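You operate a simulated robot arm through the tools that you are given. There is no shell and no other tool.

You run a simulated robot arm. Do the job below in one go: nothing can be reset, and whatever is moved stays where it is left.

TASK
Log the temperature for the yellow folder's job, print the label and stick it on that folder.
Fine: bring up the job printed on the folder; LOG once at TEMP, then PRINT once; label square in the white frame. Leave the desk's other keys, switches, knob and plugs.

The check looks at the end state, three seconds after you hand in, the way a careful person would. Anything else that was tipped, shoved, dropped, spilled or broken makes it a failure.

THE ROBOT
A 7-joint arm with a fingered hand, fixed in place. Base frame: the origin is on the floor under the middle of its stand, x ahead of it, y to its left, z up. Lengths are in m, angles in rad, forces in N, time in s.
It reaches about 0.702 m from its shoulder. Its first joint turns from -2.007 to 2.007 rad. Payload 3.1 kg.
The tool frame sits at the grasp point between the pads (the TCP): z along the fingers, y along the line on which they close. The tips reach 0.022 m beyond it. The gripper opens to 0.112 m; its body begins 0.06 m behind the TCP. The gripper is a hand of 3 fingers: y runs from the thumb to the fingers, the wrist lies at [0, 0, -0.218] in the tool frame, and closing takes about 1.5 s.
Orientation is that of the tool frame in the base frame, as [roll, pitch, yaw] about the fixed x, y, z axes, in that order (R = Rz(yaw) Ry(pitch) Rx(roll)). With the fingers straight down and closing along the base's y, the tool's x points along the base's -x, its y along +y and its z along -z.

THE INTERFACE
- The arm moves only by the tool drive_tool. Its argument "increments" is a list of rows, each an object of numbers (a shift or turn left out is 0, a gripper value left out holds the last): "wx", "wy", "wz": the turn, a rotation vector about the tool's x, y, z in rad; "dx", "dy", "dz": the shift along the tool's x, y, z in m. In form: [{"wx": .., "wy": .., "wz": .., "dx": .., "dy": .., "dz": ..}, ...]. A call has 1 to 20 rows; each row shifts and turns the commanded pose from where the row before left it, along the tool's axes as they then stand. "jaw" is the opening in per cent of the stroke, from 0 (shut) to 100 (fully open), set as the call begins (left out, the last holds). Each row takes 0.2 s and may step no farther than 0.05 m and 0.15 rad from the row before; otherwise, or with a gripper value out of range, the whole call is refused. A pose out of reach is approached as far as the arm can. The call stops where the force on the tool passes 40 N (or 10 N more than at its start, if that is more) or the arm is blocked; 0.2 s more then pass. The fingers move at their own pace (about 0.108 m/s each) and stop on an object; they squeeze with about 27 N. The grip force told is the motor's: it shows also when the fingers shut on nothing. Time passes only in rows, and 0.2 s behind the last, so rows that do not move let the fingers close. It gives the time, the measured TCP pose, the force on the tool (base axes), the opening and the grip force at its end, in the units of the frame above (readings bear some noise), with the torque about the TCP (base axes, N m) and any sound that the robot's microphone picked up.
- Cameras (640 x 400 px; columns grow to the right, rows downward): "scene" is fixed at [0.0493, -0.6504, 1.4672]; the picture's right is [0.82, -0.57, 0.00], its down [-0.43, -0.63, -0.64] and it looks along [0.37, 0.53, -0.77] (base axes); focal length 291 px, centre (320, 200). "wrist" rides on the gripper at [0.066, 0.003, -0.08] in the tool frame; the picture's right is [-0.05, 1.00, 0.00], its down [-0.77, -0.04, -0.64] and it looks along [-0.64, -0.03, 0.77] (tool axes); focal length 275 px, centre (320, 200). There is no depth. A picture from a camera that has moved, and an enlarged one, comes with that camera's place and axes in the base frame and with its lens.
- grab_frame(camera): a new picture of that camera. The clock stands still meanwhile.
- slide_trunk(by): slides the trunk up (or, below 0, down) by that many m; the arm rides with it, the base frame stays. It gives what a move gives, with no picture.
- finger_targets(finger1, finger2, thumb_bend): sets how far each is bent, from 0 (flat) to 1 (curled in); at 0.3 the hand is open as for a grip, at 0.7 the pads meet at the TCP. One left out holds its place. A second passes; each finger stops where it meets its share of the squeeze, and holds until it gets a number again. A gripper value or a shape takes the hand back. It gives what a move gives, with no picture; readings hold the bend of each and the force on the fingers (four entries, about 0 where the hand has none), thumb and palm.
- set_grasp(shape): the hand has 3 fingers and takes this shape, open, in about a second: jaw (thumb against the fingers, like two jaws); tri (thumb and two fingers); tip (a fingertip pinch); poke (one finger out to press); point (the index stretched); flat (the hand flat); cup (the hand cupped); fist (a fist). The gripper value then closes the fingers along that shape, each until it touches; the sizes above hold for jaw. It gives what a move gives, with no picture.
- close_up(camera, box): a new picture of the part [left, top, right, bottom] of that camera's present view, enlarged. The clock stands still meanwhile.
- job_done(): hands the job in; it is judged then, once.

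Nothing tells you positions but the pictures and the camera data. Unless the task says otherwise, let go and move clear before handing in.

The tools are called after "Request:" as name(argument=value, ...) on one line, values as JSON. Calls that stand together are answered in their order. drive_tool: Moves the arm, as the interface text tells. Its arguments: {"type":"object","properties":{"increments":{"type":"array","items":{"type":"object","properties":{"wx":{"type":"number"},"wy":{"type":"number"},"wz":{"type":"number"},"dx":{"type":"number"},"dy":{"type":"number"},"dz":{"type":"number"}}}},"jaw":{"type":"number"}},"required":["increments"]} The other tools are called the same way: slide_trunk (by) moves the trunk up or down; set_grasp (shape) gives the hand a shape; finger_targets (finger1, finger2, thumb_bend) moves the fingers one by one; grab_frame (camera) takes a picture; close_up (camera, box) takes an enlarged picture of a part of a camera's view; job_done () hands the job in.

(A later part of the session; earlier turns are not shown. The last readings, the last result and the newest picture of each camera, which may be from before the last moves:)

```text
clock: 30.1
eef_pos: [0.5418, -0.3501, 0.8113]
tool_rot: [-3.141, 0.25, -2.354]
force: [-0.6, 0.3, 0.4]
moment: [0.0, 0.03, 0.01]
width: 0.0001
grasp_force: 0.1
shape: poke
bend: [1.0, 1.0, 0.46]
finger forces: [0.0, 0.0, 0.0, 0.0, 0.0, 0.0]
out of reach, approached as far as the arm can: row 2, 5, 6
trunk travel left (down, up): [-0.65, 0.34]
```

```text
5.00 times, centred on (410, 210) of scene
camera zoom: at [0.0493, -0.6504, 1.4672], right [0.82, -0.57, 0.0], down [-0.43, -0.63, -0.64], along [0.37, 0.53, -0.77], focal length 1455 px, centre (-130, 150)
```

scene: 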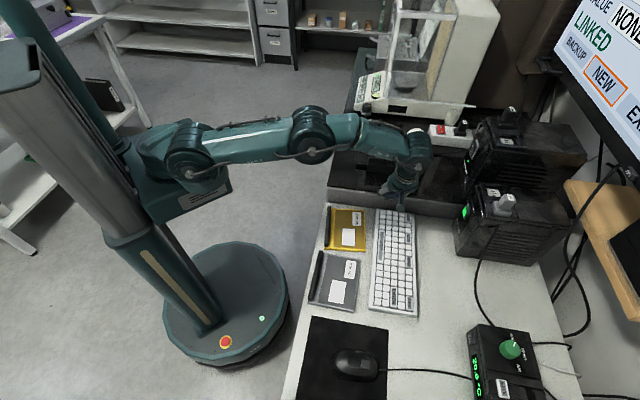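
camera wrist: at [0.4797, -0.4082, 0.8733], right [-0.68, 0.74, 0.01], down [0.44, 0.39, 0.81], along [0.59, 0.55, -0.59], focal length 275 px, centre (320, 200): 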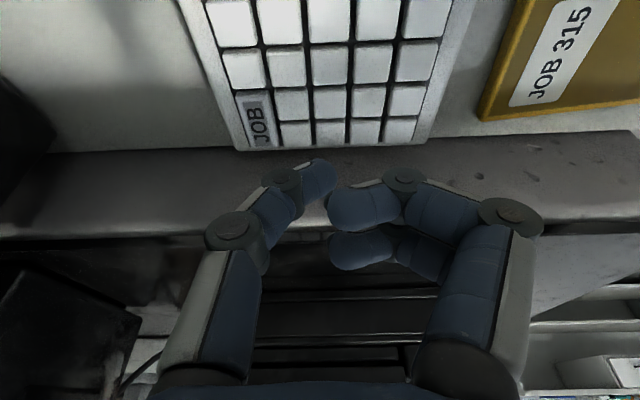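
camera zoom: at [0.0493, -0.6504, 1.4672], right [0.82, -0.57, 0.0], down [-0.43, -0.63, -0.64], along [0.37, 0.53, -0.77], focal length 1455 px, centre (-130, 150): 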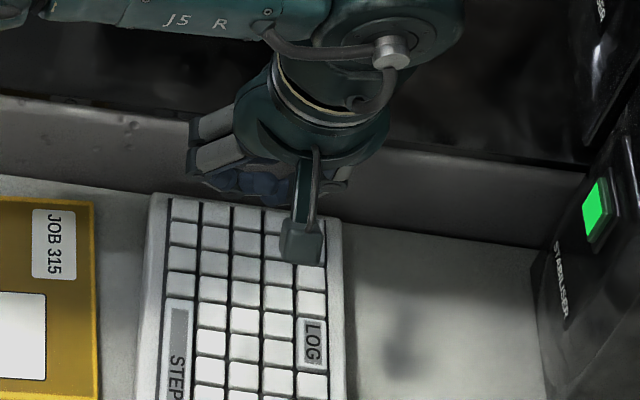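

The arm hit its reach limit (wrist radius about 0.64) before getting over the key, and it lost reach when descending, so the shoulder must be above the wrist. I'll raise the hand, lower the trunk by the same amount, and retry.

Request:
drive_tool(increments=[{"dx": -0.0099, "dz": -0.0388}, {"dx": -0.0099, "dz": -0.0388}, {"dx": -0.0099, "dz": -0.0388}, {"dx": -0.0099, "dz": -0.0388}])

Request:
slide_trunk(by=-0.16)

Request:
grab_frame(camera="scene")

```text
clock: 31.1
eef_pos: [0.5432, -0.3501, 0.9723]
tool_rot: [3.141, 0.251, -2.351]
force: [-0.2, -1.1, -0.2]
moment: [0.01, 0.01, 0.0]
width: 0.0
grasp_force: 0.1
shape: poke
bend: [1.0, 1.0, 0.46]
finger forces: [0.1, 0.0, 0.1, 0.1, 0.1, 0.0]
trunk travel left (down, up): [-0.65, 0.34]
```

```text
clock: 33.0
eef_pos: [0.5416, -0.3525, 0.813]
tool_rot: [-3.141, 0.249, -2.353]
force: [-0.5, -0.9, 0.0]
moment: [0.0, -0.02, -0.01]
width: 0.0
grasp_force: 0.2
shape: poke
bend: [1.0, 1.0, 0.46]
finger forces: [0.0, 0.0, 0.0, 0.0, 0.0, 0.1]
trunk travel left (down, up): [-0.49, 0.5]
```

```text
taken
```

scene: 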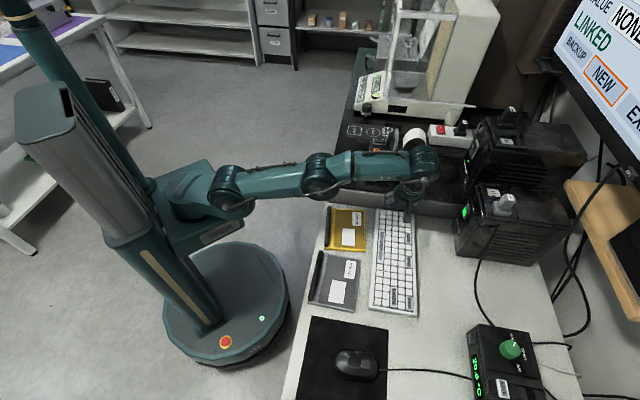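

That lowered the shoulder too far; from the picture the shoulder sits around (0.15, 0) and the wrist sphere is about 0.52 m, so the better remedy is leaning the hand outward. I'll raise the trunk back and lean the fingers outward by about 0.22 rad.

Request:
slide_trunk(by=0.16)

Request:
drive_tool(increments=[{"wx": 0.11}, {"wx": 0.11}, {}])

```text
clock: 34.8
eef_pos: [0.5419, -0.3511, 0.9734]
tool_rot: [3.141, 0.249, -2.353]
force: [0.4, -0.3, 1.1]
moment: [-0.01, 0.0, 0.01]
width: 0.0002
grasp_force: 0.1
shape: poke
bend: [1.0, 1.0, 0.46]
finger forces: [0.1, 0.0, 0.0, 0.0, 0.0, 0.0]
trunk travel left (down, up): [-0.65, 0.34]
```

```text
clock: 35.6
eef_pos: [0.5423, -0.352, 0.9716]
tool_rot: [-2.921, 0.248, -2.354]
force: [-0.8, -0.4, -0.2]
moment: [0.0, -0.01, 0.01]
width: 0.0001
grasp_force: 0.1
shape: poke
bend: [1.0, 1.0, 0.46]
finger forces: [0.1, 0.0, 0.0, 0.0, 0.1, 0.0]
trunk travel left (down, up): [-0.65, 0.34]
```

The lean is in place. Now move over the JOB key and descend to about 3 cm above it.

Request:
drive_tool(increments=[{"dx": -0.0039, "dy": -0.0247, "dz": 0.0065}, {"dx": 0.0104, "dy": 0.0089, "dz": 0.0399}, {"dx": 0.0104, "dy": 0.0089, "dz": 0.0399}, {"dx": 0.0104, "dy": 0.0089, "dz": 0.0399}, {"dx": 0.0104, "dy": 0.0089, "dz": 0.0399}, {}])

Request:
grab_frame(camera="wrist")

Request:
close_up(camera="scene", box=[360, 170, 460, 250])

```text
clock: 37.0
eef_pos: [0.5643, -0.366, 0.8036]
tool_rot: [-2.92, 0.248, -2.352]
force: [0.3, 0.0, -0.7]
moment: [-0.02, -0.03, 0.01]
width: 0.0
grasp_force: 0.1
shape: poke
bend: [1.0, 1.0, 0.46]
finger forces: [0.0, 0.0, 0.1, 0.0, 0.0, 0.0]
trunk travel left (down, up): [-0.65, 0.34]
```

```text
taken
camera wrist: at [0.4905, -0.4111, 0.8629], right [-0.62, 0.76, -0.2], down [0.34, 0.49, 0.8], along [0.7, 0.43, -0.57], focal length 275 px, centre (320, 200)
```

wrist: 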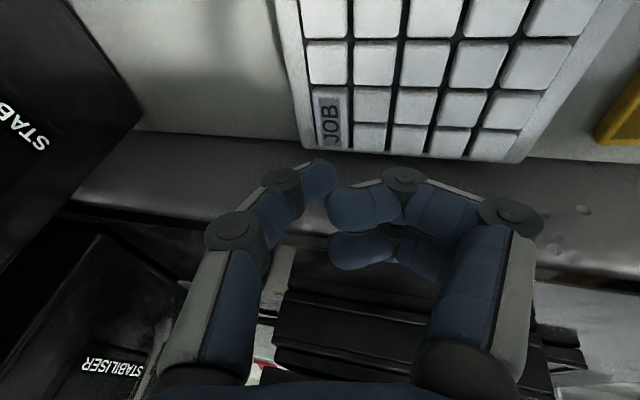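

```text
5.00 times, centred on (410, 210) of scene
camera zoom: at [0.0493, -0.6504, 1.4672], right [0.82, -0.57, 0.0], down [-0.43, -0.63, -0.64], along [0.37, 0.53, -0.77], focal length 1455 px, centre (-130, 150)
```

zoom: 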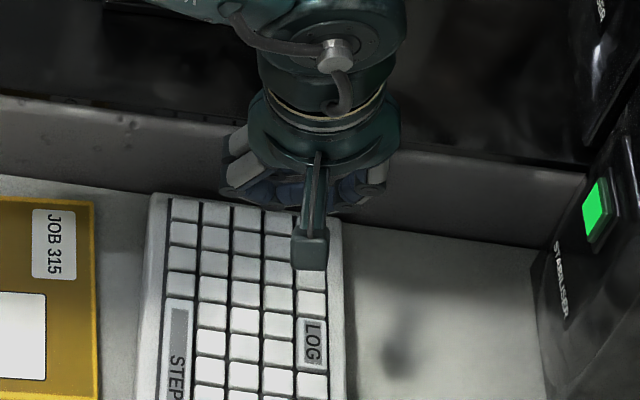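

The tip is right above the JOB key with about 3 cm clearance. I descend another 22 mm straight down and check again.

Request:
drive_tool(increments=[{"dx": 0.0027, "dy": 0.00234, "dz": 0.0104}, {"dx": 0.0027, "dy": 0.00234, "dz": 0.0104}, {}])

Request:
grab_frame(camera="wrist")

Request:
close_up(camera="scene", box=[360, 170, 460, 250])

```text
clock: 37.8
eef_pos: [0.5645, -0.366, 0.7833]
tool_rot: [-2.922, 0.249, -2.352]
force: [-0.4, -0.7, 1.0]
moment: [-0.01, 0.0, 0.02]
width: 0.0
grasp_force: 0.1
shape: poke
bend: [1.0, 1.0, 0.46]
finger forces: [0.1, 0.0, 0.0, 0.0, 0.1, 0.1]
trunk travel left (down, up): [-0.65, 0.34]
```

```text
taken
camera wrist: at [0.4897, -0.4116, 0.8414], right [-0.62, 0.76, -0.2], down [0.34, 0.49, 0.8], along [0.7, 0.43, -0.57], focal length 275 px, centre (320, 200)
```

wrist: 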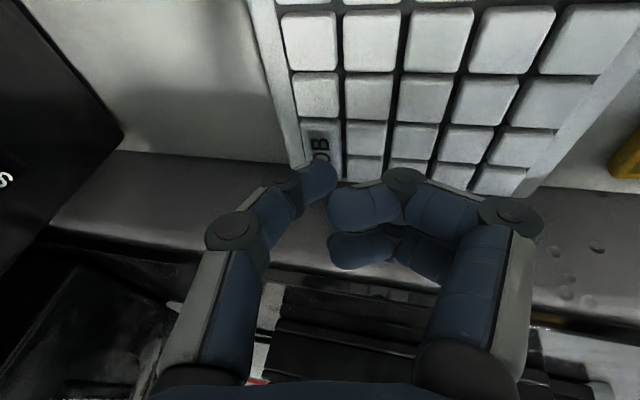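

```text
5.00 times, centred on (410, 210) of scene
camera zoom: at [0.0493, -0.6504, 1.4672], right [0.82, -0.57, 0.0], down [-0.43, -0.63, -0.64], along [0.37, 0.53, -0.77], focal length 1455 px, centre (-130, 150)
```

zoom: 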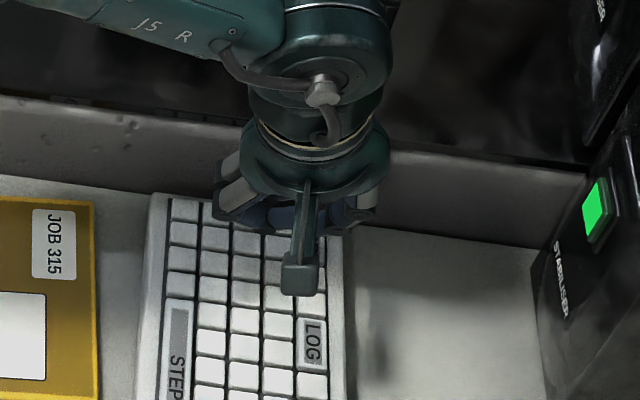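

The tip lines up with the JOB key, about 1 cm above. Now I approach in small steps and watch the force.

Request:
drive_tool(increments=[{"dx": 0.00074, "dy": 0.00064, "dz": 0.00284}, {"dx": 0.00074, "dy": 0.00064, "dz": 0.00284}, {"dx": 0.0005, "dy": 0.00043, "dz": 0.0019}])

```text
clock: 38.6
eef_pos: [0.5626, -0.3671, 0.7746]
tool_rot: [-2.919, 0.249, -2.354]
force: [-0.1, -0.1, 1.9]
moment: [-0.03, -0.02, -0.03]
width: 0.0001
grasp_force: 0.1
shape: poke
bend: [1.0, 1.0, 0.46]
finger forces: [0.0, 0.0, 0.1, 0.1, 2.7, 0.0]
trunk travel left (down, up): [-0.65, 0.34]
heard: click
```

I heard a click with light thumb contact, so the JOB key went down. I lift straight up now.

Request:
drive_tool(increments=[{"dx": -0.0025, "dy": -0.0021, "dz": -0.0095}, {"dx": -0.0049, "dy": -0.0043, "dz": -0.0189}, {"dx": -0.0074, "dy": -0.0064, "dz": -0.0284}, {"dx": -0.0074, "dy": -0.0064, "dz": -0.0284}, {"dx": -0.0074, "dy": -0.0064, "dz": -0.0284}, {"dx": -0.0074, "dy": -0.0064, "dz": -0.0284}])

Request:
close_up(camera="scene", box=[540, 0, 640, 180])

Request:
grab_frame(camera="wrist")

```text
clock: 40.0
eef_pos: [0.5617, -0.367, 0.9255]
tool_rot: [-2.921, 0.249, -2.353]
force: [-0.1, 0.3, -0.3]
moment: [0.0, -0.04, 0.01]
width: 0.0
grasp_force: 0.1
shape: poke
bend: [1.0, 1.0, 0.46]
finger forces: [0.0, 0.0, 0.0, 0.0, 0.0, 0.0]
trunk travel left (down, up): [-0.65, 0.34]
```

```text
2.22 times, centred on (590, 90) of scene
camera zoom: at [0.0493, -0.6504, 1.4672], right [0.82, -0.57, 0.0], down [-0.43, -0.63, -0.64], along [0.37, 0.53, -0.77], focal length 646 px, centre (-280, 444)
```

zoom: 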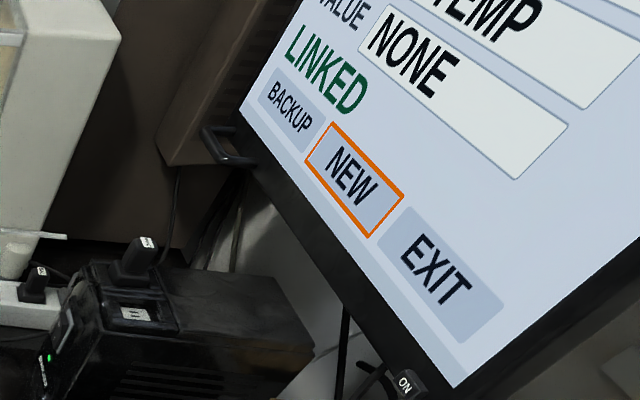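

```text
taken
camera wrist: at [0.4889, -0.4121, 0.9836], right [-0.62, 0.76, -0.2], down [0.34, 0.49, 0.8], along [0.7, 0.43, -0.57], focal length 275 px, centre (320, 200)
```

wrist: 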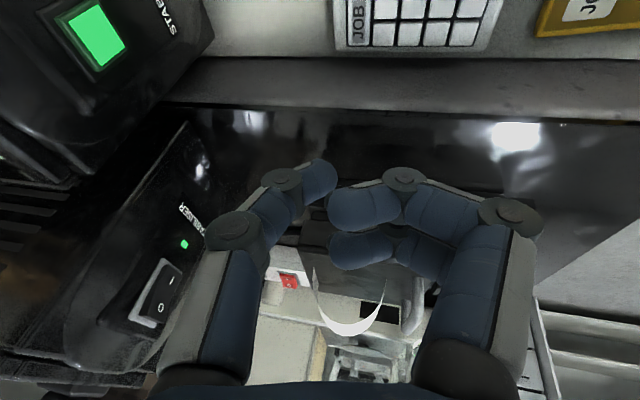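

The key was released cleanly. I now retreat to the earlier viewing pose to read the whole screen through an opened hand.

Request:
drive_tool(increments=[{"dx": -0.0082, "dy": -0.0071, "dz": -0.0315}, {"dx": -0.0082, "dy": -0.0071, "dz": -0.0315}, {"dx": -0.0082, "dy": -0.0071, "dz": -0.0315}, {"wx": -0.11}, {"wx": -0.11}, {"wy": 0.125}, {"wy": 0.125}, {"dx": -0.0028, "dy": 0.0423, "dz": -0.0167}, {"dx": -0.0028, "dy": 0.0423, "dz": -0.0167}, {"dx": -0.0028, "dy": 0.0423, "dz": -0.0167}, {"dx": -0.0028, "dy": 0.0423, "dz": -0.0167}, {"dx": -0.0028, "dy": 0.0423, "dz": -0.0167}, {"dx": -0.0028, "dy": 0.0423, "dz": -0.0167}])

Request:
drive_tool(increments=[{"wz": 0.143}, {"wz": 0.143}, {"wz": 0.143}, {"wz": 0.143}, {"wz": 0.143}, {"wz": 0.143}, {"wz": 0.143}, {"wz": 0.143}, {"wz": 0.143}, {"wz": 0.143}, {"wz": 0.143}, {"wy": -0.13}, {"wy": -0.13}, {"wy": -0.13}, {"wy": -0.13}, {"wy": -0.13}, {"wy": -0.13}])

Request:
set_grasp(shape="jaw")

Request:
grab_frame(camera="wrist")

```text
clock: 42.8
eef_pos: [0.3608, -0.1512, 1.1102]
tool_rot: [-3.141, 0.0, -2.353]
force: [0.2, -0.1, 0.7]
moment: [-0.03, 0.02, -0.03]
width: 0.0002
grasp_force: 0.2
shape: poke
bend: [1.0, 1.0, 0.46]
finger forces: [0.1, 0.0, 0.1, 0.0, 0.1, 0.0]
out of reach, approached as far as the arm can: row 4, 5, 7
trunk travel left (down, up): [-0.65, 0.34]
```

```text
clock: 46.4
eef_pos: [0.3616, -0.1522, 1.108]
tool_rot: [3.142, 0.782, 2.36]
force: [1.1, 0.5, 0.1]
moment: [0.01, -0.01, 0.0]
width: 0.0001
grasp_force: 0.1
shape: poke
bend: [1.0, 1.0, 0.46]
finger forces: [0.0, 0.1, 0.0, 0.1, 0.1, 0.0]
trunk travel left (down, up): [-0.65, 0.34]
```

```text
clock: 47.3
eef_pos: [0.3619, -0.1524, 1.1085]
tool_rot: [3.141, 0.781, 2.359]
force: [0.4, 0.7, 0.1]
moment: [-0.02, 0.01, 0.0]
width: 0.1119
grasp_force: 0.1
shape: jaw
bend: [0.3, 0.3, 0.3]
finger forces: [0.0, 0.0, 0.1, 0.0, 0.0, 0.0]
trunk travel left (down, up): [-0.65, 0.34]
```

```text
taken
camera wrist: at [0.2897, -0.0772, 1.1186], right [0.73, 0.68, 0.03], down [0.05, -0.1, 0.99], along [0.68, -0.72, -0.1], focal length 275 px, centre (320, 200)
```

wrist: 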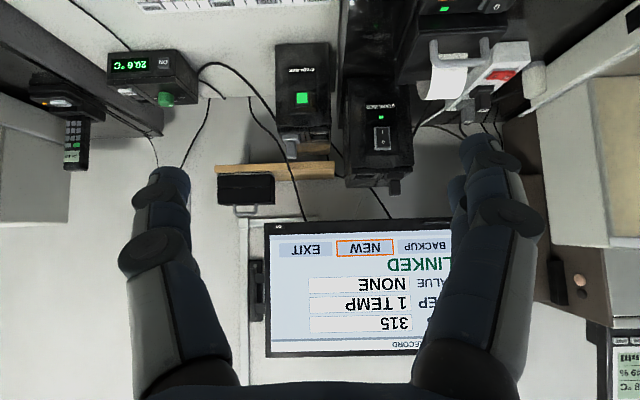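

The screen now shows JOB 315, STEP 1 TEMP, VALUE NONE, so one press was enough. Next I go back to the poke shape, turn upright and lean, and hover over the LOG key at about (0.5195, -0.423).

Request:
close_up(camera="wrist", box=[250, 210, 470, 360])

Request:
set_grasp(shape="poke")

Request:
drive_tool(increments=[{"wy": 0.13}, {"wy": 0.13}, {"wy": 0.13}, {"wy": 0.13}, {"wy": 0.13}, {"wy": 0.13}, {"wz": -0.143}, {"wz": -0.143}, {"wz": -0.143}, {"wz": -0.143}, {"wz": -0.143}, {"wz": -0.143}, {"wz": -0.143}, {"wz": -0.143}, {"wz": -0.143}, {"wz": -0.143}, {"wz": -0.143}, {"wx": 0.13}, {"wx": 0.13}, {}])

```text
2.67 times, centred on (360, 285) of wrist
camera zoom: at [0.2897, -0.0772, 1.1186], right [0.73, 0.68, 0.03], down [0.05, -0.1, 0.99], along [0.68, -0.72, -0.1], focal length 734 px, centre (213, -27)
```

zoom: 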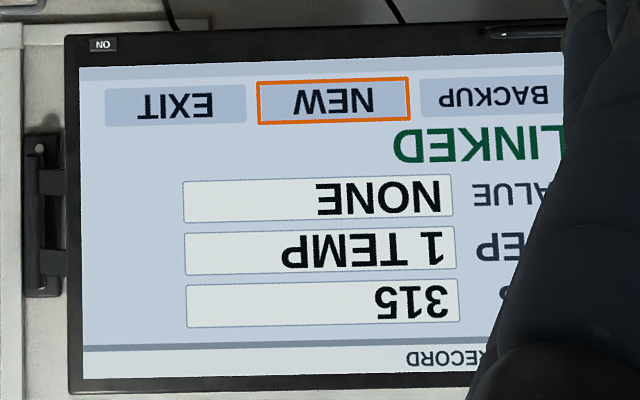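

```text
clock: 48.2
eef_pos: [0.3607, -0.1525, 1.108]
tool_rot: [3.141, 0.78, 2.36]
force: [0.0, -0.3, -0.5]
moment: [0.0, 0.0, 0.0]
width: 0.0
grasp_force: 0.1
shape: poke
bend: [1.0, 1.0, 0.46]
finger forces: [0.0, 0.0, 0.1, 0.0, 0.0, 0.0]
trunk travel left (down, up): [-0.65, 0.34]
```

```text
clock: 52.4
eef_pos: [0.362, -0.1515, 1.1093]
tool_rot: [-2.879, 0.0, -2.352]
force: [0.0, 0.8, 0.7]
moment: [0.02, 0.0, 0.03]
width: 0.0003
grasp_force: 0.0
shape: poke
bend: [1.0, 1.0, 0.46]
finger forces: [0.0, 0.1, 0.1, 0.1, 0.0, 0.1]
trunk travel left (down, up): [-0.65, 0.34]
```

Pose is as planned. Now I move diagonally to hover about 3.5 cm above LOG.

Request:
drive_tool(increments=[{"dx": 0.0091, "dy": -0.023, "dz": 0.0406}, {"dx": 0.0091, "dy": -0.023, "dz": 0.0406}, {"dx": 0.0091, "dy": -0.023, "dz": 0.0406}, {"dx": 0.0091, "dy": -0.023, "dz": 0.0406}, {"dx": 0.0091, "dy": -0.023, "dz": 0.0406}, {"dx": 0.0091, "dy": -0.023, "dz": 0.0406}, {"dx": 0.0091, "dy": -0.023, "dz": 0.0406}, {"dx": 0.0091, "dy": -0.023, "dz": 0.0406}, {"dx": 0.0091, "dy": -0.023, "dz": 0.0406}, {}])

Request:
grab_frame(camera="wrist")

Request:
close_up(camera="scene", box=[350, 180, 450, 260])

```text
clock: 54.6
eef_pos: [0.5119, -0.4189, 0.8086]
tool_rot: [-2.882, 0.0, -2.353]
force: [-0.1, 0.0, 0.6]
moment: [-0.01, 0.01, -0.01]
width: 0.0
grasp_force: 0.1
shape: poke
bend: [1.0, 1.0, 0.46]
finger forces: [0.0, 0.0, 0.0, 0.0, 0.0, 0.1]
trunk travel left (down, up): [-0.65, 0.34]
```

```text
taken
camera wrist: at [0.4475, -0.4492, 0.8844], right [-0.65, 0.71, -0.26], down [0.45, 0.64, 0.62], along [0.61, 0.29, -0.74], focal length 275 px, centre (320, 200)
```

wrist: 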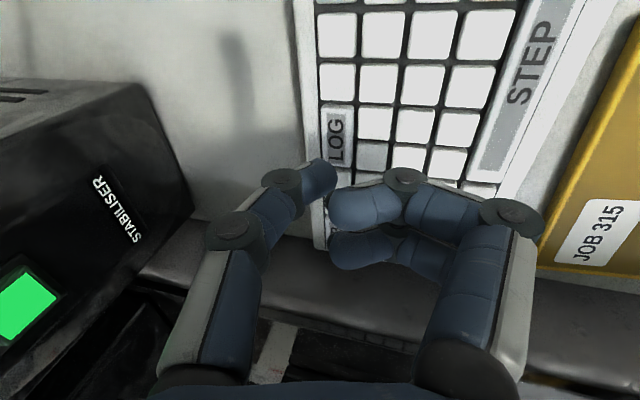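

```text
5.00 times, centred on (400, 220) of scene
camera zoom: at [0.0493, -0.6504, 1.4672], right [0.82, -0.57, 0.0], down [-0.43, -0.63, -0.64], along [0.37, 0.53, -0.77], focal length 1455 px, centre (-80, 100)
```

zoom: 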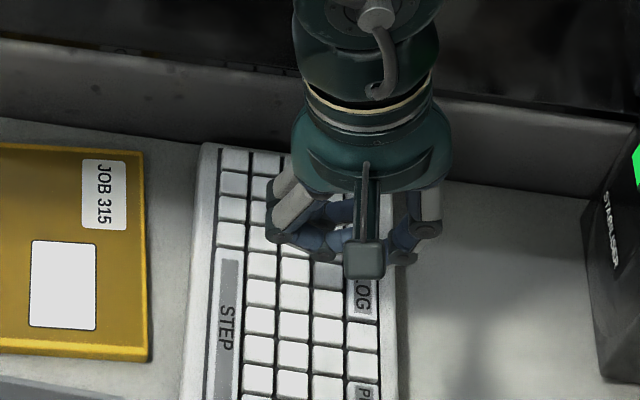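

LOG is centred at about (0.519, -0.422) by both views; the tip is about 3 mm short along the keyboard, so I correct that and descend to 1 cm above.

Request:
drive_tool(increments=[{"dx": -0.0025, "dy": 0.0037, "dz": 0.0118}, {"dy": 0.0036, "dz": 0.0117}, {}])

Request:
close_up(camera="wrist", box=[220, 80, 460, 230])

Request:
close_up(camera="scene", box=[370, 190, 450, 250])

```text
clock: 55.4
eef_pos: [0.5137, -0.4162, 0.7834]
tool_rot: [-2.884, 0.0, -2.353]
force: [0.4, 0.0, 0.0]
moment: [0.0, 0.01, 0.0]
width: 0.0
grasp_force: 0.0
shape: poke
bend: [1.0, 1.0, 0.46]
finger forces: [0.1, 0.0, 0.1, 0.1, 0.0, 0.0]
trunk travel left (down, up): [-0.65, 0.34]
```

```text
2.67 times, centred on (340, 155) of wrist
camera zoom: at [0.4493, -0.4461, 0.8601], right [-0.65, 0.71, -0.26], down [0.45, 0.64, 0.62], along [0.61, 0.29, -0.74], focal length 734 px, centre (267, 320)
```

zoom: 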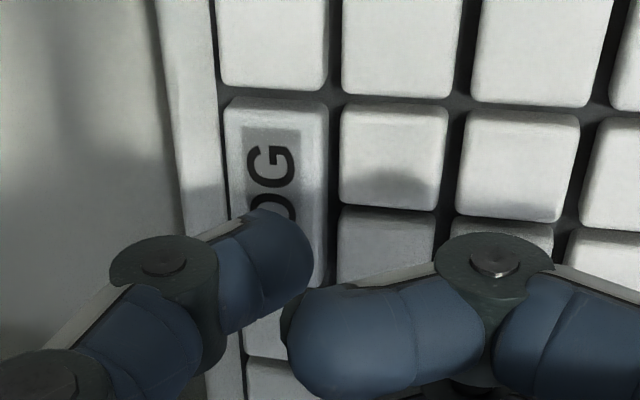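

```text
6.67 times, centred on (410, 220) of scene
camera zoom: at [0.0493, -0.6504, 1.4672], right [0.82, -0.57, 0.0], down [-0.43, -0.63, -0.64], along [0.37, 0.53, -0.77], focal length 1939 px, centre (-280, 67)
```

zoom: 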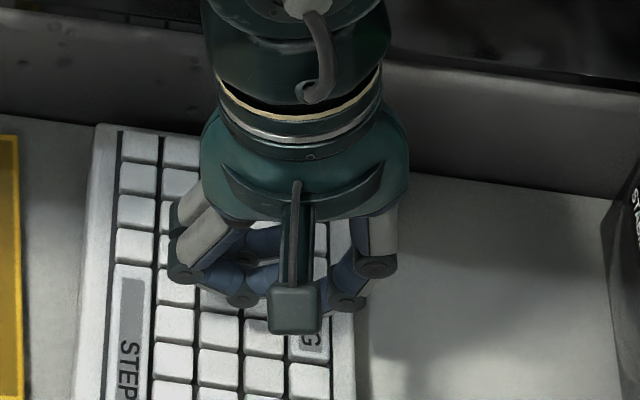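

The close-up shows the tip slightly toward the neighbouring key; I shift 3 mm outward and then descend in small steps onto LOG.

Request:
drive_tool(increments=[{"dy": -0.003, "dz": 0.0008}, {"dy": 0.0005, "dz": 0.0019}, {"dy": 0.0005, "dz": 0.0019}, {"dy": 0.0004, "dz": 0.0015}])

Request:
close_up(camera="wrist", box=[220, 80, 460, 230])

```text
clock: 56.4
eef_pos: [0.5155, -0.4168, 0.7774]
tool_rot: [-2.88, 0.001, -2.353]
force: [0.1, 0.3, 0.1]
moment: [0.01, 0.02, 0.01]
width: 0.0
grasp_force: 0.0
shape: poke
bend: [1.0, 1.0, 0.46]
finger forces: [0.0, 0.0, 0.1, 0.1, 0.0, 0.0]
trunk travel left (down, up): [-0.65, 0.34]
```

```text
2.67 times, centred on (340, 155) of wrist
camera zoom: at [0.4517, -0.4481, 0.8546], right [-0.65, 0.71, -0.26], down [0.45, 0.64, 0.62], along [0.61, 0.29, -0.74], focal length 734 px, centre (267, 320)
```

zoom: 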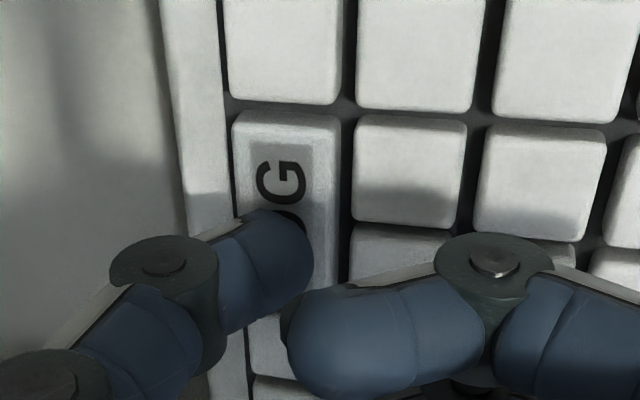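

Well aligned over LOG now, about 3 mm above. Continue down gently.

Request:
drive_tool(increments=[{"dy": 0.0005, "dz": 0.0017}, {"dy": 0.0003, "dz": 0.0011}])

```text
clock: 57.0
eef_pos: [0.5154, -0.4179, 0.7752]
tool_rot: [-2.88, 0.001, -2.351]
force: [-0.5, -0.9, 1.8]
moment: [-0.05, 0.0, -0.04]
width: 0.0
grasp_force: 0.2
shape: poke
bend: [1.0, 1.0, 0.46]
finger forces: [0.1, 0.0, 0.0, 0.1, 2.0, 0.0]
trunk travel left (down, up): [-0.65, 0.34]
heard: click
```

Click on LOG with light contact. I lift straight up and check the value on the screen.

Request:
drive_tool(increments=[{"dy": -0.0026, "dz": -0.0097}, {"dy": -0.0051, "dz": -0.0193}, {"dy": -0.0051, "dz": -0.0193}])

Request:
close_up(camera="scene", box=[540, 0, 640, 180])

Request:
grab_frame(camera="wrist")

```text
clock: 57.8
eef_pos: [0.5155, -0.4163, 0.8256]
tool_rot: [-2.883, 0.0, -2.353]
force: [-0.5, -0.8, 0.1]
moment: [0.0, 0.01, -0.02]
width: 0.0
grasp_force: 0.0
shape: poke
bend: [1.0, 1.0, 0.46]
finger forces: [0.0, 0.0, 0.0, 0.0, 0.1, 0.0]
trunk travel left (down, up): [-0.65, 0.34]
```

```text
2.22 times, centred on (590, 90) of scene
camera zoom: at [0.0493, -0.6504, 1.4672], right [0.82, -0.57, 0.0], down [-0.43, -0.63, -0.64], along [0.37, 0.53, -0.77], focal length 646 px, centre (-280, 444)
```

zoom: 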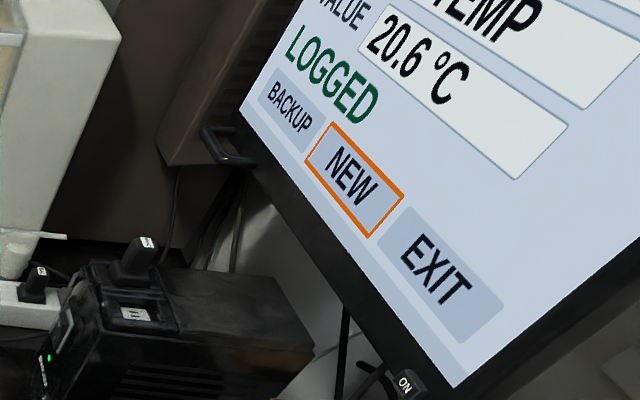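

```text
taken
camera wrist: at [0.4514, -0.4474, 0.9024], right [-0.65, 0.71, -0.26], down [0.45, 0.64, 0.62], along [0.61, 0.29, -0.74], focal length 275 px, centre (320, 200)
```

wrist: 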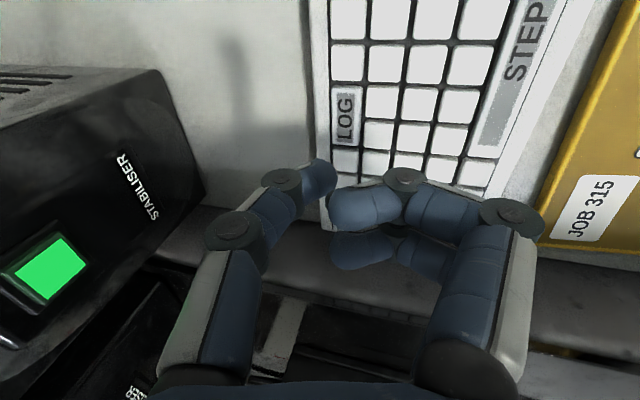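

LOGGED, 20.6 °C at TEMP. Now I shift along the keyboard to the PRINT key, about 77 mm away.

Request:
drive_tool(increments=[{"dx": 0.0388}, {"dx": 0.0388}, {"dy": 0.0066, "dz": 0.0247}, {}])

Request:
grab_frame(camera="wrist")

Request:
close_up(camera="wrist", box=[220, 80, 460, 230])

Request:
close_up(camera="scene", box=[350, 190, 450, 280])

```text
clock: 58.8
eef_pos: [0.4673, -0.4669, 0.8003]
tool_rot: [-2.882, -0.001, -2.352]
force: [0.6, -1.0, -0.1]
moment: [-0.01, 0.01, 0.01]
width: 0.0001
grasp_force: 0.0
shape: poke
bend: [1.0, 1.0, 0.46]
finger forces: [0.0, 0.0, 0.0, 0.0, 0.0, 0.0]
out of reach, approached as far as the arm can: row 2
trunk travel left (down, up): [-0.65, 0.34]
```

```text
taken
camera wrist: at [0.403, -0.4962, 0.877], right [-0.65, 0.71, -0.26], down [0.45, 0.64, 0.62], along [0.61, 0.29, -0.74], focal length 275 px, centre (320, 200)
```

wrist: 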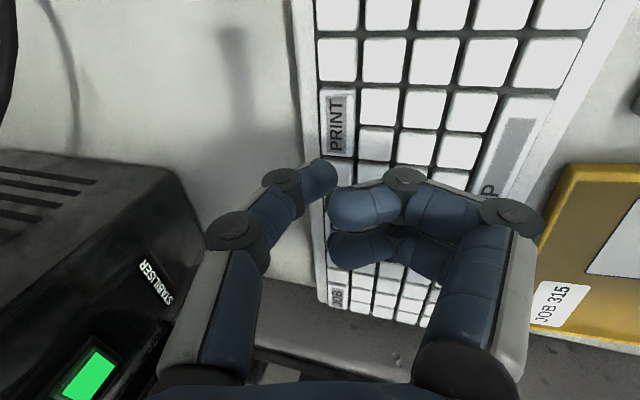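

```text
2.67 times, centred on (340, 155) of wrist
camera zoom: at [0.403, -0.4962, 0.877], right [-0.65, 0.71, -0.26], down [0.45, 0.64, 0.62], along [0.61, 0.29, -0.74], focal length 734 px, centre (267, 320)
```

zoom: 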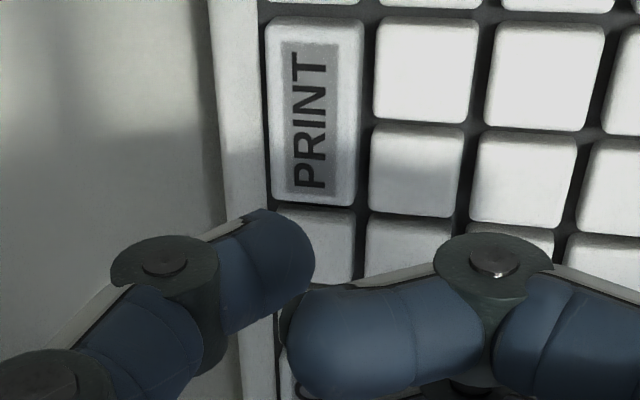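

```text
4.44 times, centred on (400, 235) of scene
camera zoom: at [0.0493, -0.6504, 1.4672], right [0.82, -0.57, 0.0], down [-0.43, -0.63, -0.64], along [0.37, 0.53, -0.77], focal length 1293 px, centre (-36, 44)
```

zoom: 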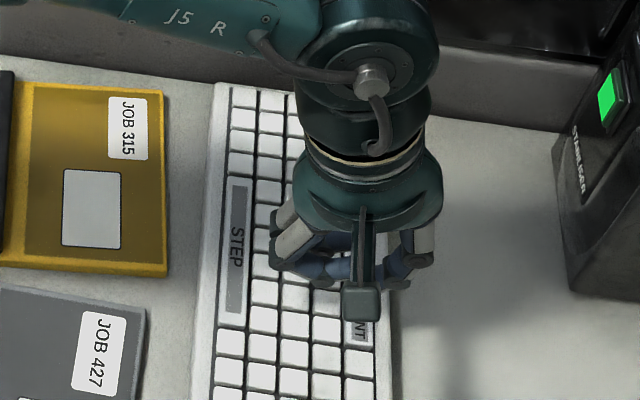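

PRINT is at about (0.464, -0.476) from both views; the hand stopped about 9 mm short because of reach. I'll try the remaining shift at this lower height.

Request:
drive_tool(increments=[{"dx": 0.0096}, {}])

```text
clock: 59.4
eef_pos: [0.468, -0.4651, 0.7997]
tool_rot: [-2.882, 0.002, -2.351]
force: [0.2, 1.2, -0.6]
moment: [-0.02, 0.04, -0.03]
width: 0.0
grasp_force: 0.0
shape: poke
bend: [1.0, 1.0, 0.46]
finger forces: [0.0, 0.0, 0.0, 0.1, 0.1, 0.1]
out of reach, approached as far as the arm can: row 1
trunk travel left (down, up): [-0.65, 0.34]
```

Still at the limit there. I'll lift 10 cm and lower the trunk 10 cm, which should bring the shoulder closer to wrist height and give a bit more horizontal reach.

Request:
drive_tool(increments=[{"dy": -0.00856, "dz": -0.0322}, {"dy": -0.00856, "dz": -0.0322}, {"dy": -0.00856, "dz": -0.0322}])

Request:
slide_trunk(by=-0.1)

Request:
drive_tool(increments=[{"dx": 0.0048}, {"dx": 0.0048}, {}])

```text
clock: 60.2
eef_pos: [0.4691, -0.465, 0.9008]
tool_rot: [-2.88, -0.002, -2.355]
force: [0.1, -0.4, -0.8]
moment: [0.04, -0.01, -0.01]
width: 0.0001
grasp_force: 0.1
shape: poke
bend: [1.0, 1.0, 0.46]
finger forces: [0.0, 0.1, 0.0, 0.0, 0.0, 0.0]
trunk travel left (down, up): [-0.65, 0.34]
```

```text
clock: 61.5
eef_pos: [0.469, -0.4653, 0.7979]
tool_rot: [-2.878, 0.0, -2.353]
force: [1.1, 0.0, -0.2]
moment: [0.01, 0.05, -0.03]
width: 0.0
grasp_force: 0.0
shape: poke
bend: [1.0, 1.0, 0.46]
finger forces: [0.1, 0.0, 0.1, 0.0, 0.1, 0.1]
trunk travel left (down, up): [-0.55, 0.44]
```

```text
clock: 62.3
eef_pos: [0.4618, -0.4665, 0.7992]
tool_rot: [-2.877, -0.001, -2.355]
force: [-0.8, 0.9, -0.5]
moment: [-0.03, 0.01, 0.0]
width: 0.0
grasp_force: 0.1
shape: poke
bend: [1.0, 1.0, 0.46]
finger forces: [0.1, 0.0, 0.1, 0.1, 0.0, 0.1]
out of reach, approached as far as the arm can: row 1, 2
trunk travel left (down, up): [-0.55, 0.44]
```

Better, but the limit is still about 7 mm short outward. I lean the hand a further 0.07 rad and shift the remaining distance.

Request:
drive_tool(increments=[{"wx": 0.07}, {"dx": 0.0055, "dy": -0.0044, "dz": 0.0016}, {}])

Request:
close_up(camera="wrist", box=[220, 80, 460, 230])

Request:
grab_frame(camera="scene")

```text
clock: 63.1
eef_pos: [0.4614, -0.4714, 0.7992]
tool_rot: [-2.809, -0.001, -2.354]
force: [0.5, 0.9, 0.3]
moment: [0.01, 0.02, -0.01]
width: 0.0002
grasp_force: 0.0
shape: poke
bend: [1.0, 1.0, 0.46]
finger forces: [0.1, 0.0, 0.0, 0.0, 0.1, 0.0]
trunk travel left (down, up): [-0.55, 0.44]
```

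```text
2.67 times, centred on (340, 155) of wrist
camera zoom: at [0.3934, -0.499, 0.8742], right [-0.64, 0.7, -0.33], down [0.42, 0.67, 0.61], along [0.65, 0.25, -0.72], focal length 734 px, centre (267, 320)
```

zoom: 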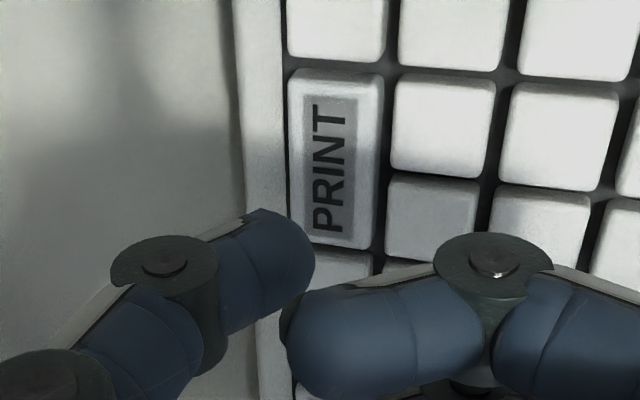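

```text
taken
```

scene: 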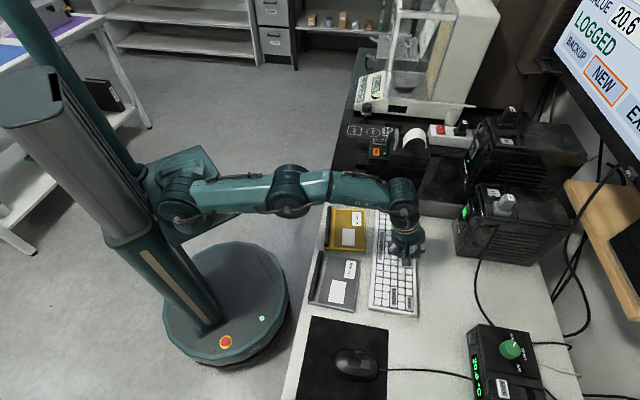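

Now the tip is over PRINT. I descend 17 mm and check again.

Request:
drive_tool(increments=[{"dy": 0.0019, "dz": 0.0084}, {"dy": 0.0027, "dz": 0.008}, {}])

Request:
close_up(camera="wrist", box=[220, 80, 460, 230])

```text
clock: 63.9
eef_pos: [0.4626, -0.4733, 0.7817]
tool_rot: [-2.813, 0.0, -2.354]
force: [-0.4, 0.1, -1.3]
moment: [0.01, 0.03, 0.01]
width: 0.0001
grasp_force: 0.1
shape: poke
bend: [1.0, 1.0, 0.46]
finger forces: [0.1, 0.0, 0.1, 0.1, 0.0, 0.0]
trunk travel left (down, up): [-0.55, 0.44]
```

```text
2.67 times, centred on (340, 155) of wrist
camera zoom: at [0.3944, -0.4997, 0.8569], right [-0.64, 0.7, -0.32], down [0.42, 0.67, 0.61], along [0.65, 0.25, -0.72], focal length 734 px, centre (267, 320)
```

zoom: 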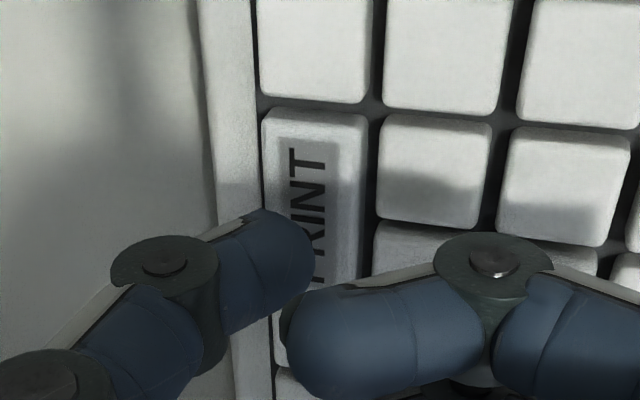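

The tip is about 3 mm outward of the key's middle, so I shift 2 mm back inward and descend further.

Request:
drive_tool(increments=[{"dy": 0.0019, "dz": -0.0007}, {"dy": 0.0007, "dz": 0.0019}, {"dy": 0.0006, "dz": 0.0018}])

Request:
close_up(camera="wrist", box=[220, 80, 460, 230])

```text
clock: 64.7
eef_pos: [0.4618, -0.4713, 0.7774]
tool_rot: [-2.812, -0.003, -2.354]
force: [0.3, 0.1, -1.2]
moment: [0.01, -0.02, 0.03]
width: 0.0002
grasp_force: 0.0
shape: poke
bend: [1.0, 1.0, 0.46]
finger forces: [0.0, 0.0, 0.1, 0.0, 0.1, 0.0]
trunk travel left (down, up): [-0.55, 0.44]
```

```text
2.67 times, centred on (340, 155) of wrist
camera zoom: at [0.3933, -0.4982, 0.853], right [-0.64, 0.7, -0.32], down [0.42, 0.67, 0.61], along [0.64, 0.25, -0.72], focal length 734 px, centre (267, 320)
```

zoom: 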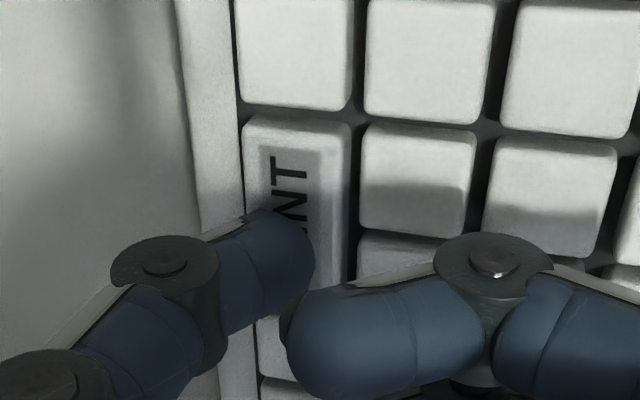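

Nicely over PRINT, about 3 mm above. Gentle final descent.

Request:
drive_tool(increments=[{"dy": 0.0005, "dz": 0.0014}, {"dy": 0.0003, "dz": 0.001}])

```text
clock: 65.3
eef_pos: [0.4618, -0.4711, 0.7766]
tool_rot: [-2.81, 0.001, -2.355]
force: [0.4, 0.0, 1.6]
moment: [0.0, 0.02, -0.02]
width: 0.0
grasp_force: 0.1
shape: poke
bend: [1.0, 1.0, 0.46]
finger forces: [0.0, 0.0, 0.1, 0.1, 1.1, 0.0]
trunk travel left (down, up): [-0.55, 0.44]
```

Contact but no click yet; one more millimetre.

Request:
drive_tool(increments=[{"dy": 0.0003, "dz": 0.001}])

```text
clock: 65.7
eef_pos: [0.4606, -0.4725, 0.7745]
tool_rot: [-2.811, 0.001, -2.354]
force: [0.8, -0.3, 2.1]
moment: [0.01, -0.01, 0.02]
width: 0.0
grasp_force: 0.0
shape: poke
bend: [1.0, 1.0, 0.46]
finger forces: [0.0, 0.1, 0.0, 0.0, 1.8, 0.1]
trunk travel left (down, up): [-0.55, 0.44]
heard: click
```

Click on PRINT. I lift away and check the screen and the printer.

Request:
drive_tool(increments=[{"dy": -0.0033, "dz": -0.0095}, {"dy": -0.0065, "dz": -0.0189}, {"dy": -0.0098, "dz": -0.0284}, {"dy": -0.0098, "dz": -0.0284}, {"dy": -0.0098, "dz": -0.0284}, {"dy": -0.0098, "dz": -0.0284}])

Request:
close_up(camera="scene", box=[540, 0, 640, 180])

Request:
close_up(camera="scene", box=[340, 100, 460, 190])

Request:
grab_frame(camera="scene")

```text
clock: 67.1
eef_pos: [0.4448, -0.4548, 0.9179]
tool_rot: [-2.813, 0.001, -2.355]
force: [0.4, -0.6, -0.1]
moment: [0.02, -0.02, 0.01]
width: 0.0
grasp_force: 0.1
shape: poke
bend: [1.0, 1.0, 0.46]
finger forces: [0.0, 0.1, 0.1, 0.0, 0.0, 0.0]
out of reach, approached as far as the arm can: row 4, 5, 6
trunk travel left (down, up): [-0.55, 0.44]
```

```text
2.22 times, centred on (590, 90) of scene
camera zoom: at [0.0493, -0.6504, 1.4672], right [0.82, -0.57, 0.0], down [-0.43, -0.63, -0.64], along [0.37, 0.53, -0.77], focal length 646 px, centre (-280, 444)
```

zoom: 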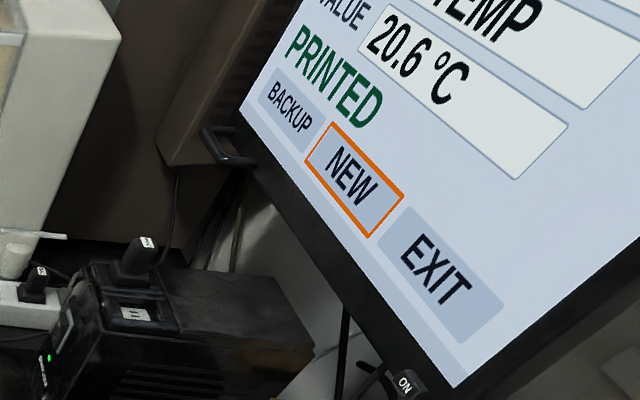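

```text
4.44 times, centred on (400, 145) of scene
camera zoom: at [0.0493, -0.6504, 1.4672], right [0.82, -0.57, 0.0], down [-0.43, -0.63, -0.64], along [0.37, 0.53, -0.77], focal length 1293 px, centre (-36, 444)
```

zoom: 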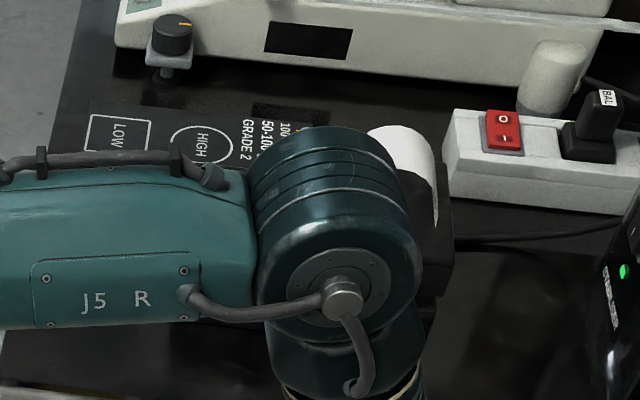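

```text
taken
```

scene: 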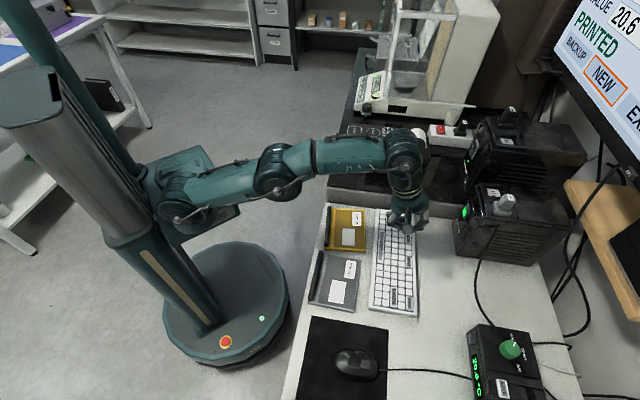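

The screen says PRINTED. I retreat and turn the wrist camera to look at the printer's label exit.

Request:
drive_tool(increments=[{"dy": 0.0315, "dz": -0.0109}, {"dy": 0.0315, "dz": -0.0109}, {"dy": 0.0315, "dz": -0.0109}, {"wx": -0.11}, {"wx": -0.11}, {"wx": -0.11}, {"dx": -0.0307, "dy": 0.0245, "dz": -0.0217}, {"dx": -0.0307, "dy": 0.0245, "dz": -0.0217}, {"dx": -0.0307, "dy": 0.0245, "dz": -0.0217}, {"dx": -0.0307, "dy": 0.0245, "dz": -0.0217}, {"dx": -0.0307, "dy": 0.0245, "dz": -0.0217}, {"dx": -0.0307, "dy": 0.0245, "dz": -0.0217}])

Request:
drive_tool(increments=[{"wz": 0.143}, {"wz": 0.143}, {"wz": 0.143}, {"wz": 0.143}, {"wz": 0.143}, {"wz": 0.143}, {"wz": 0.143}, {"wz": 0.143}, {"wz": 0.143}, {"wz": 0.143}, {"wz": 0.143}])

Request:
set_grasp(shape="jaw")

Request:
grab_frame(camera="wrist")

Request:
grab_frame(camera="scene")

```text
clock: 69.7
eef_pos: [0.398, -0.1485, 1.0487]
tool_rot: [-3.14, -0.002, -2.355]
force: [0.6, 0.8, -0.8]
moment: [-0.02, 0.0, 0.01]
width: 0.0
grasp_force: 0.0
shape: poke
bend: [1.0, 1.0, 0.46]
finger forces: [0.0, 0.0, 0.0, 0.0, 0.1, 0.0]
trunk travel left (down, up): [-0.55, 0.44]
```

```text
clock: 72.1
eef_pos: [0.3994, -0.15, 1.0481]
tool_rot: [-3.14, 0.002, 2.353]
force: [0.7, -0.2, -0.4]
moment: [0.0, 0.01, 0.02]
width: 0.0
grasp_force: 0.1
shape: poke
bend: [1.0, 1.0, 0.46]
finger forces: [0.1, 0.1, 0.0, 0.0, 0.1, 0.0]
trunk travel left (down, up): [-0.55, 0.44]
```

```text
clock: 73.0
eef_pos: [0.3994, -0.1498, 1.0479]
tool_rot: [-3.141, 0.0, 2.36]
force: [-0.6, 0.6, -0.7]
moment: [-0.01, 0.01, -0.02]
width: 0.112
grasp_force: 0.0
shape: jaw
bend: [0.3, 0.3, 0.3]
finger forces: [0.1, 0.1, 0.0, 0.1, 0.0, 0.1]
trunk travel left (down, up): [-0.55, 0.44]
```

```text
taken
camera wrist: at [0.354, -0.1018, 1.1283], right [0.74, 0.67, 0.0], down [0.52, -0.57, 0.64], along [0.43, -0.47, -0.77], focal length 275 px, centre (320, 200)
```

wrist: 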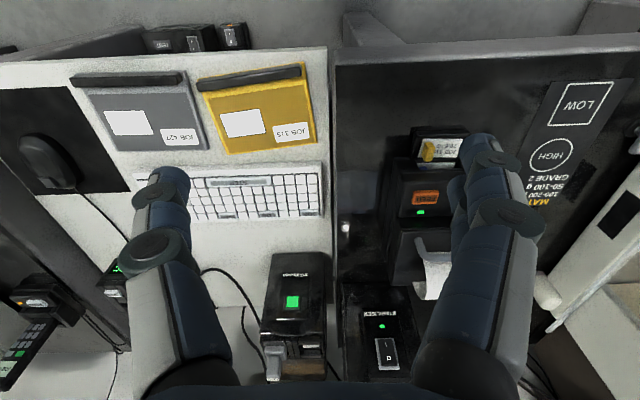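

```text
taken
```

scene: 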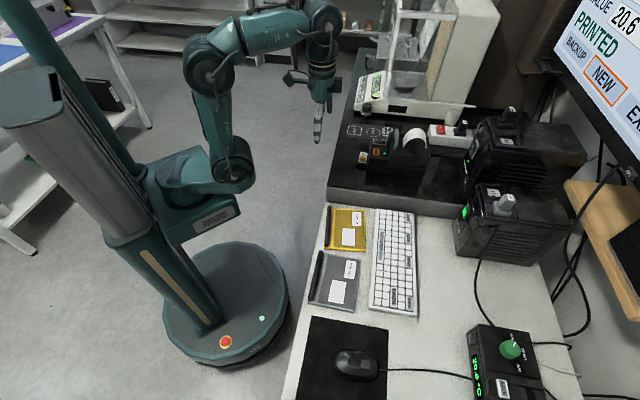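

A label has come out on the printer's tray, with a small yellow part. I'll zoom in from both cameras.

Request:
close_up(camera="wrist", box=[370, 100, 530, 220])

Request:
close_up(camera="scene", box=[335, 120, 435, 190])

Request:
close_up(camera="wrist", box=[60, 50, 340, 230])

Request:
close_up(camera="scene", box=[305, 195, 385, 255])

```text
3.33 times, centred on (450, 160) of wrist
camera zoom: at [0.354, -0.1018, 1.1283], right [0.74, 0.67, 0.0], down [0.52, -0.57, 0.64], along [0.43, -0.47, -0.77], focal length 918 px, centre (-113, 333)
```

zoom: 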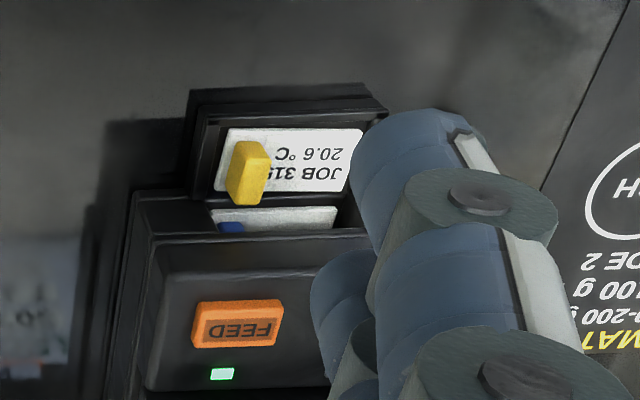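

```text
5.71 times, centred on (385, 155) of scene
camera zoom: at [0.0493, -0.6504, 1.4672], right [0.82, -0.57, 0.0], down [-0.43, -0.63, -0.64], along [0.37, 0.53, -0.77], focal length 1662 px, centre (-51, 457)
```

zoom: 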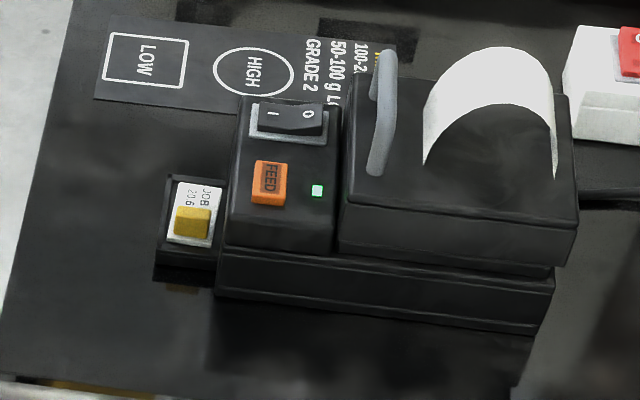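

```text
2.22 times, centred on (200, 140) of wrist
camera zoom: at [0.354, -0.1018, 1.1283], right [0.74, 0.67, 0.0], down [0.52, -0.57, 0.64], along [0.43, -0.47, -0.77], focal length 612 px, centre (587, 333)
```

zoom: 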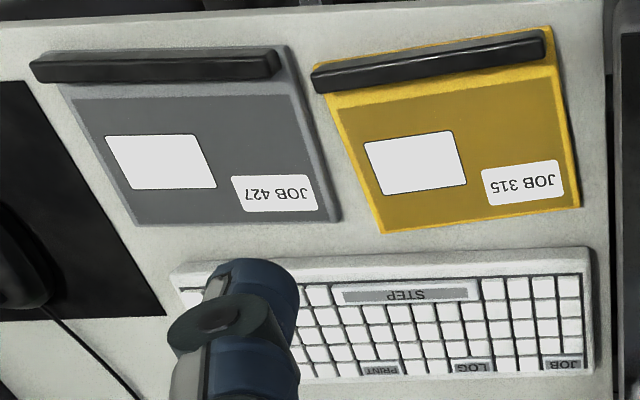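

```text
6.67 times, centred on (345, 225) of scene
camera zoom: at [0.0493, -0.6504, 1.4672], right [0.82, -0.57, 0.0], down [-0.43, -0.63, -0.64], along [0.37, 0.53, -0.77], focal length 1939 px, centre (153, 33)
```

zoom: 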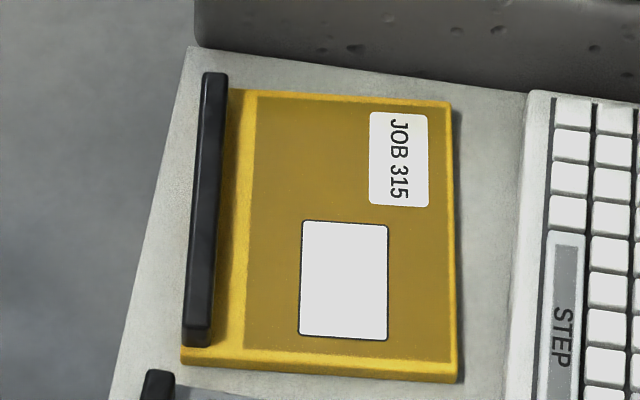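

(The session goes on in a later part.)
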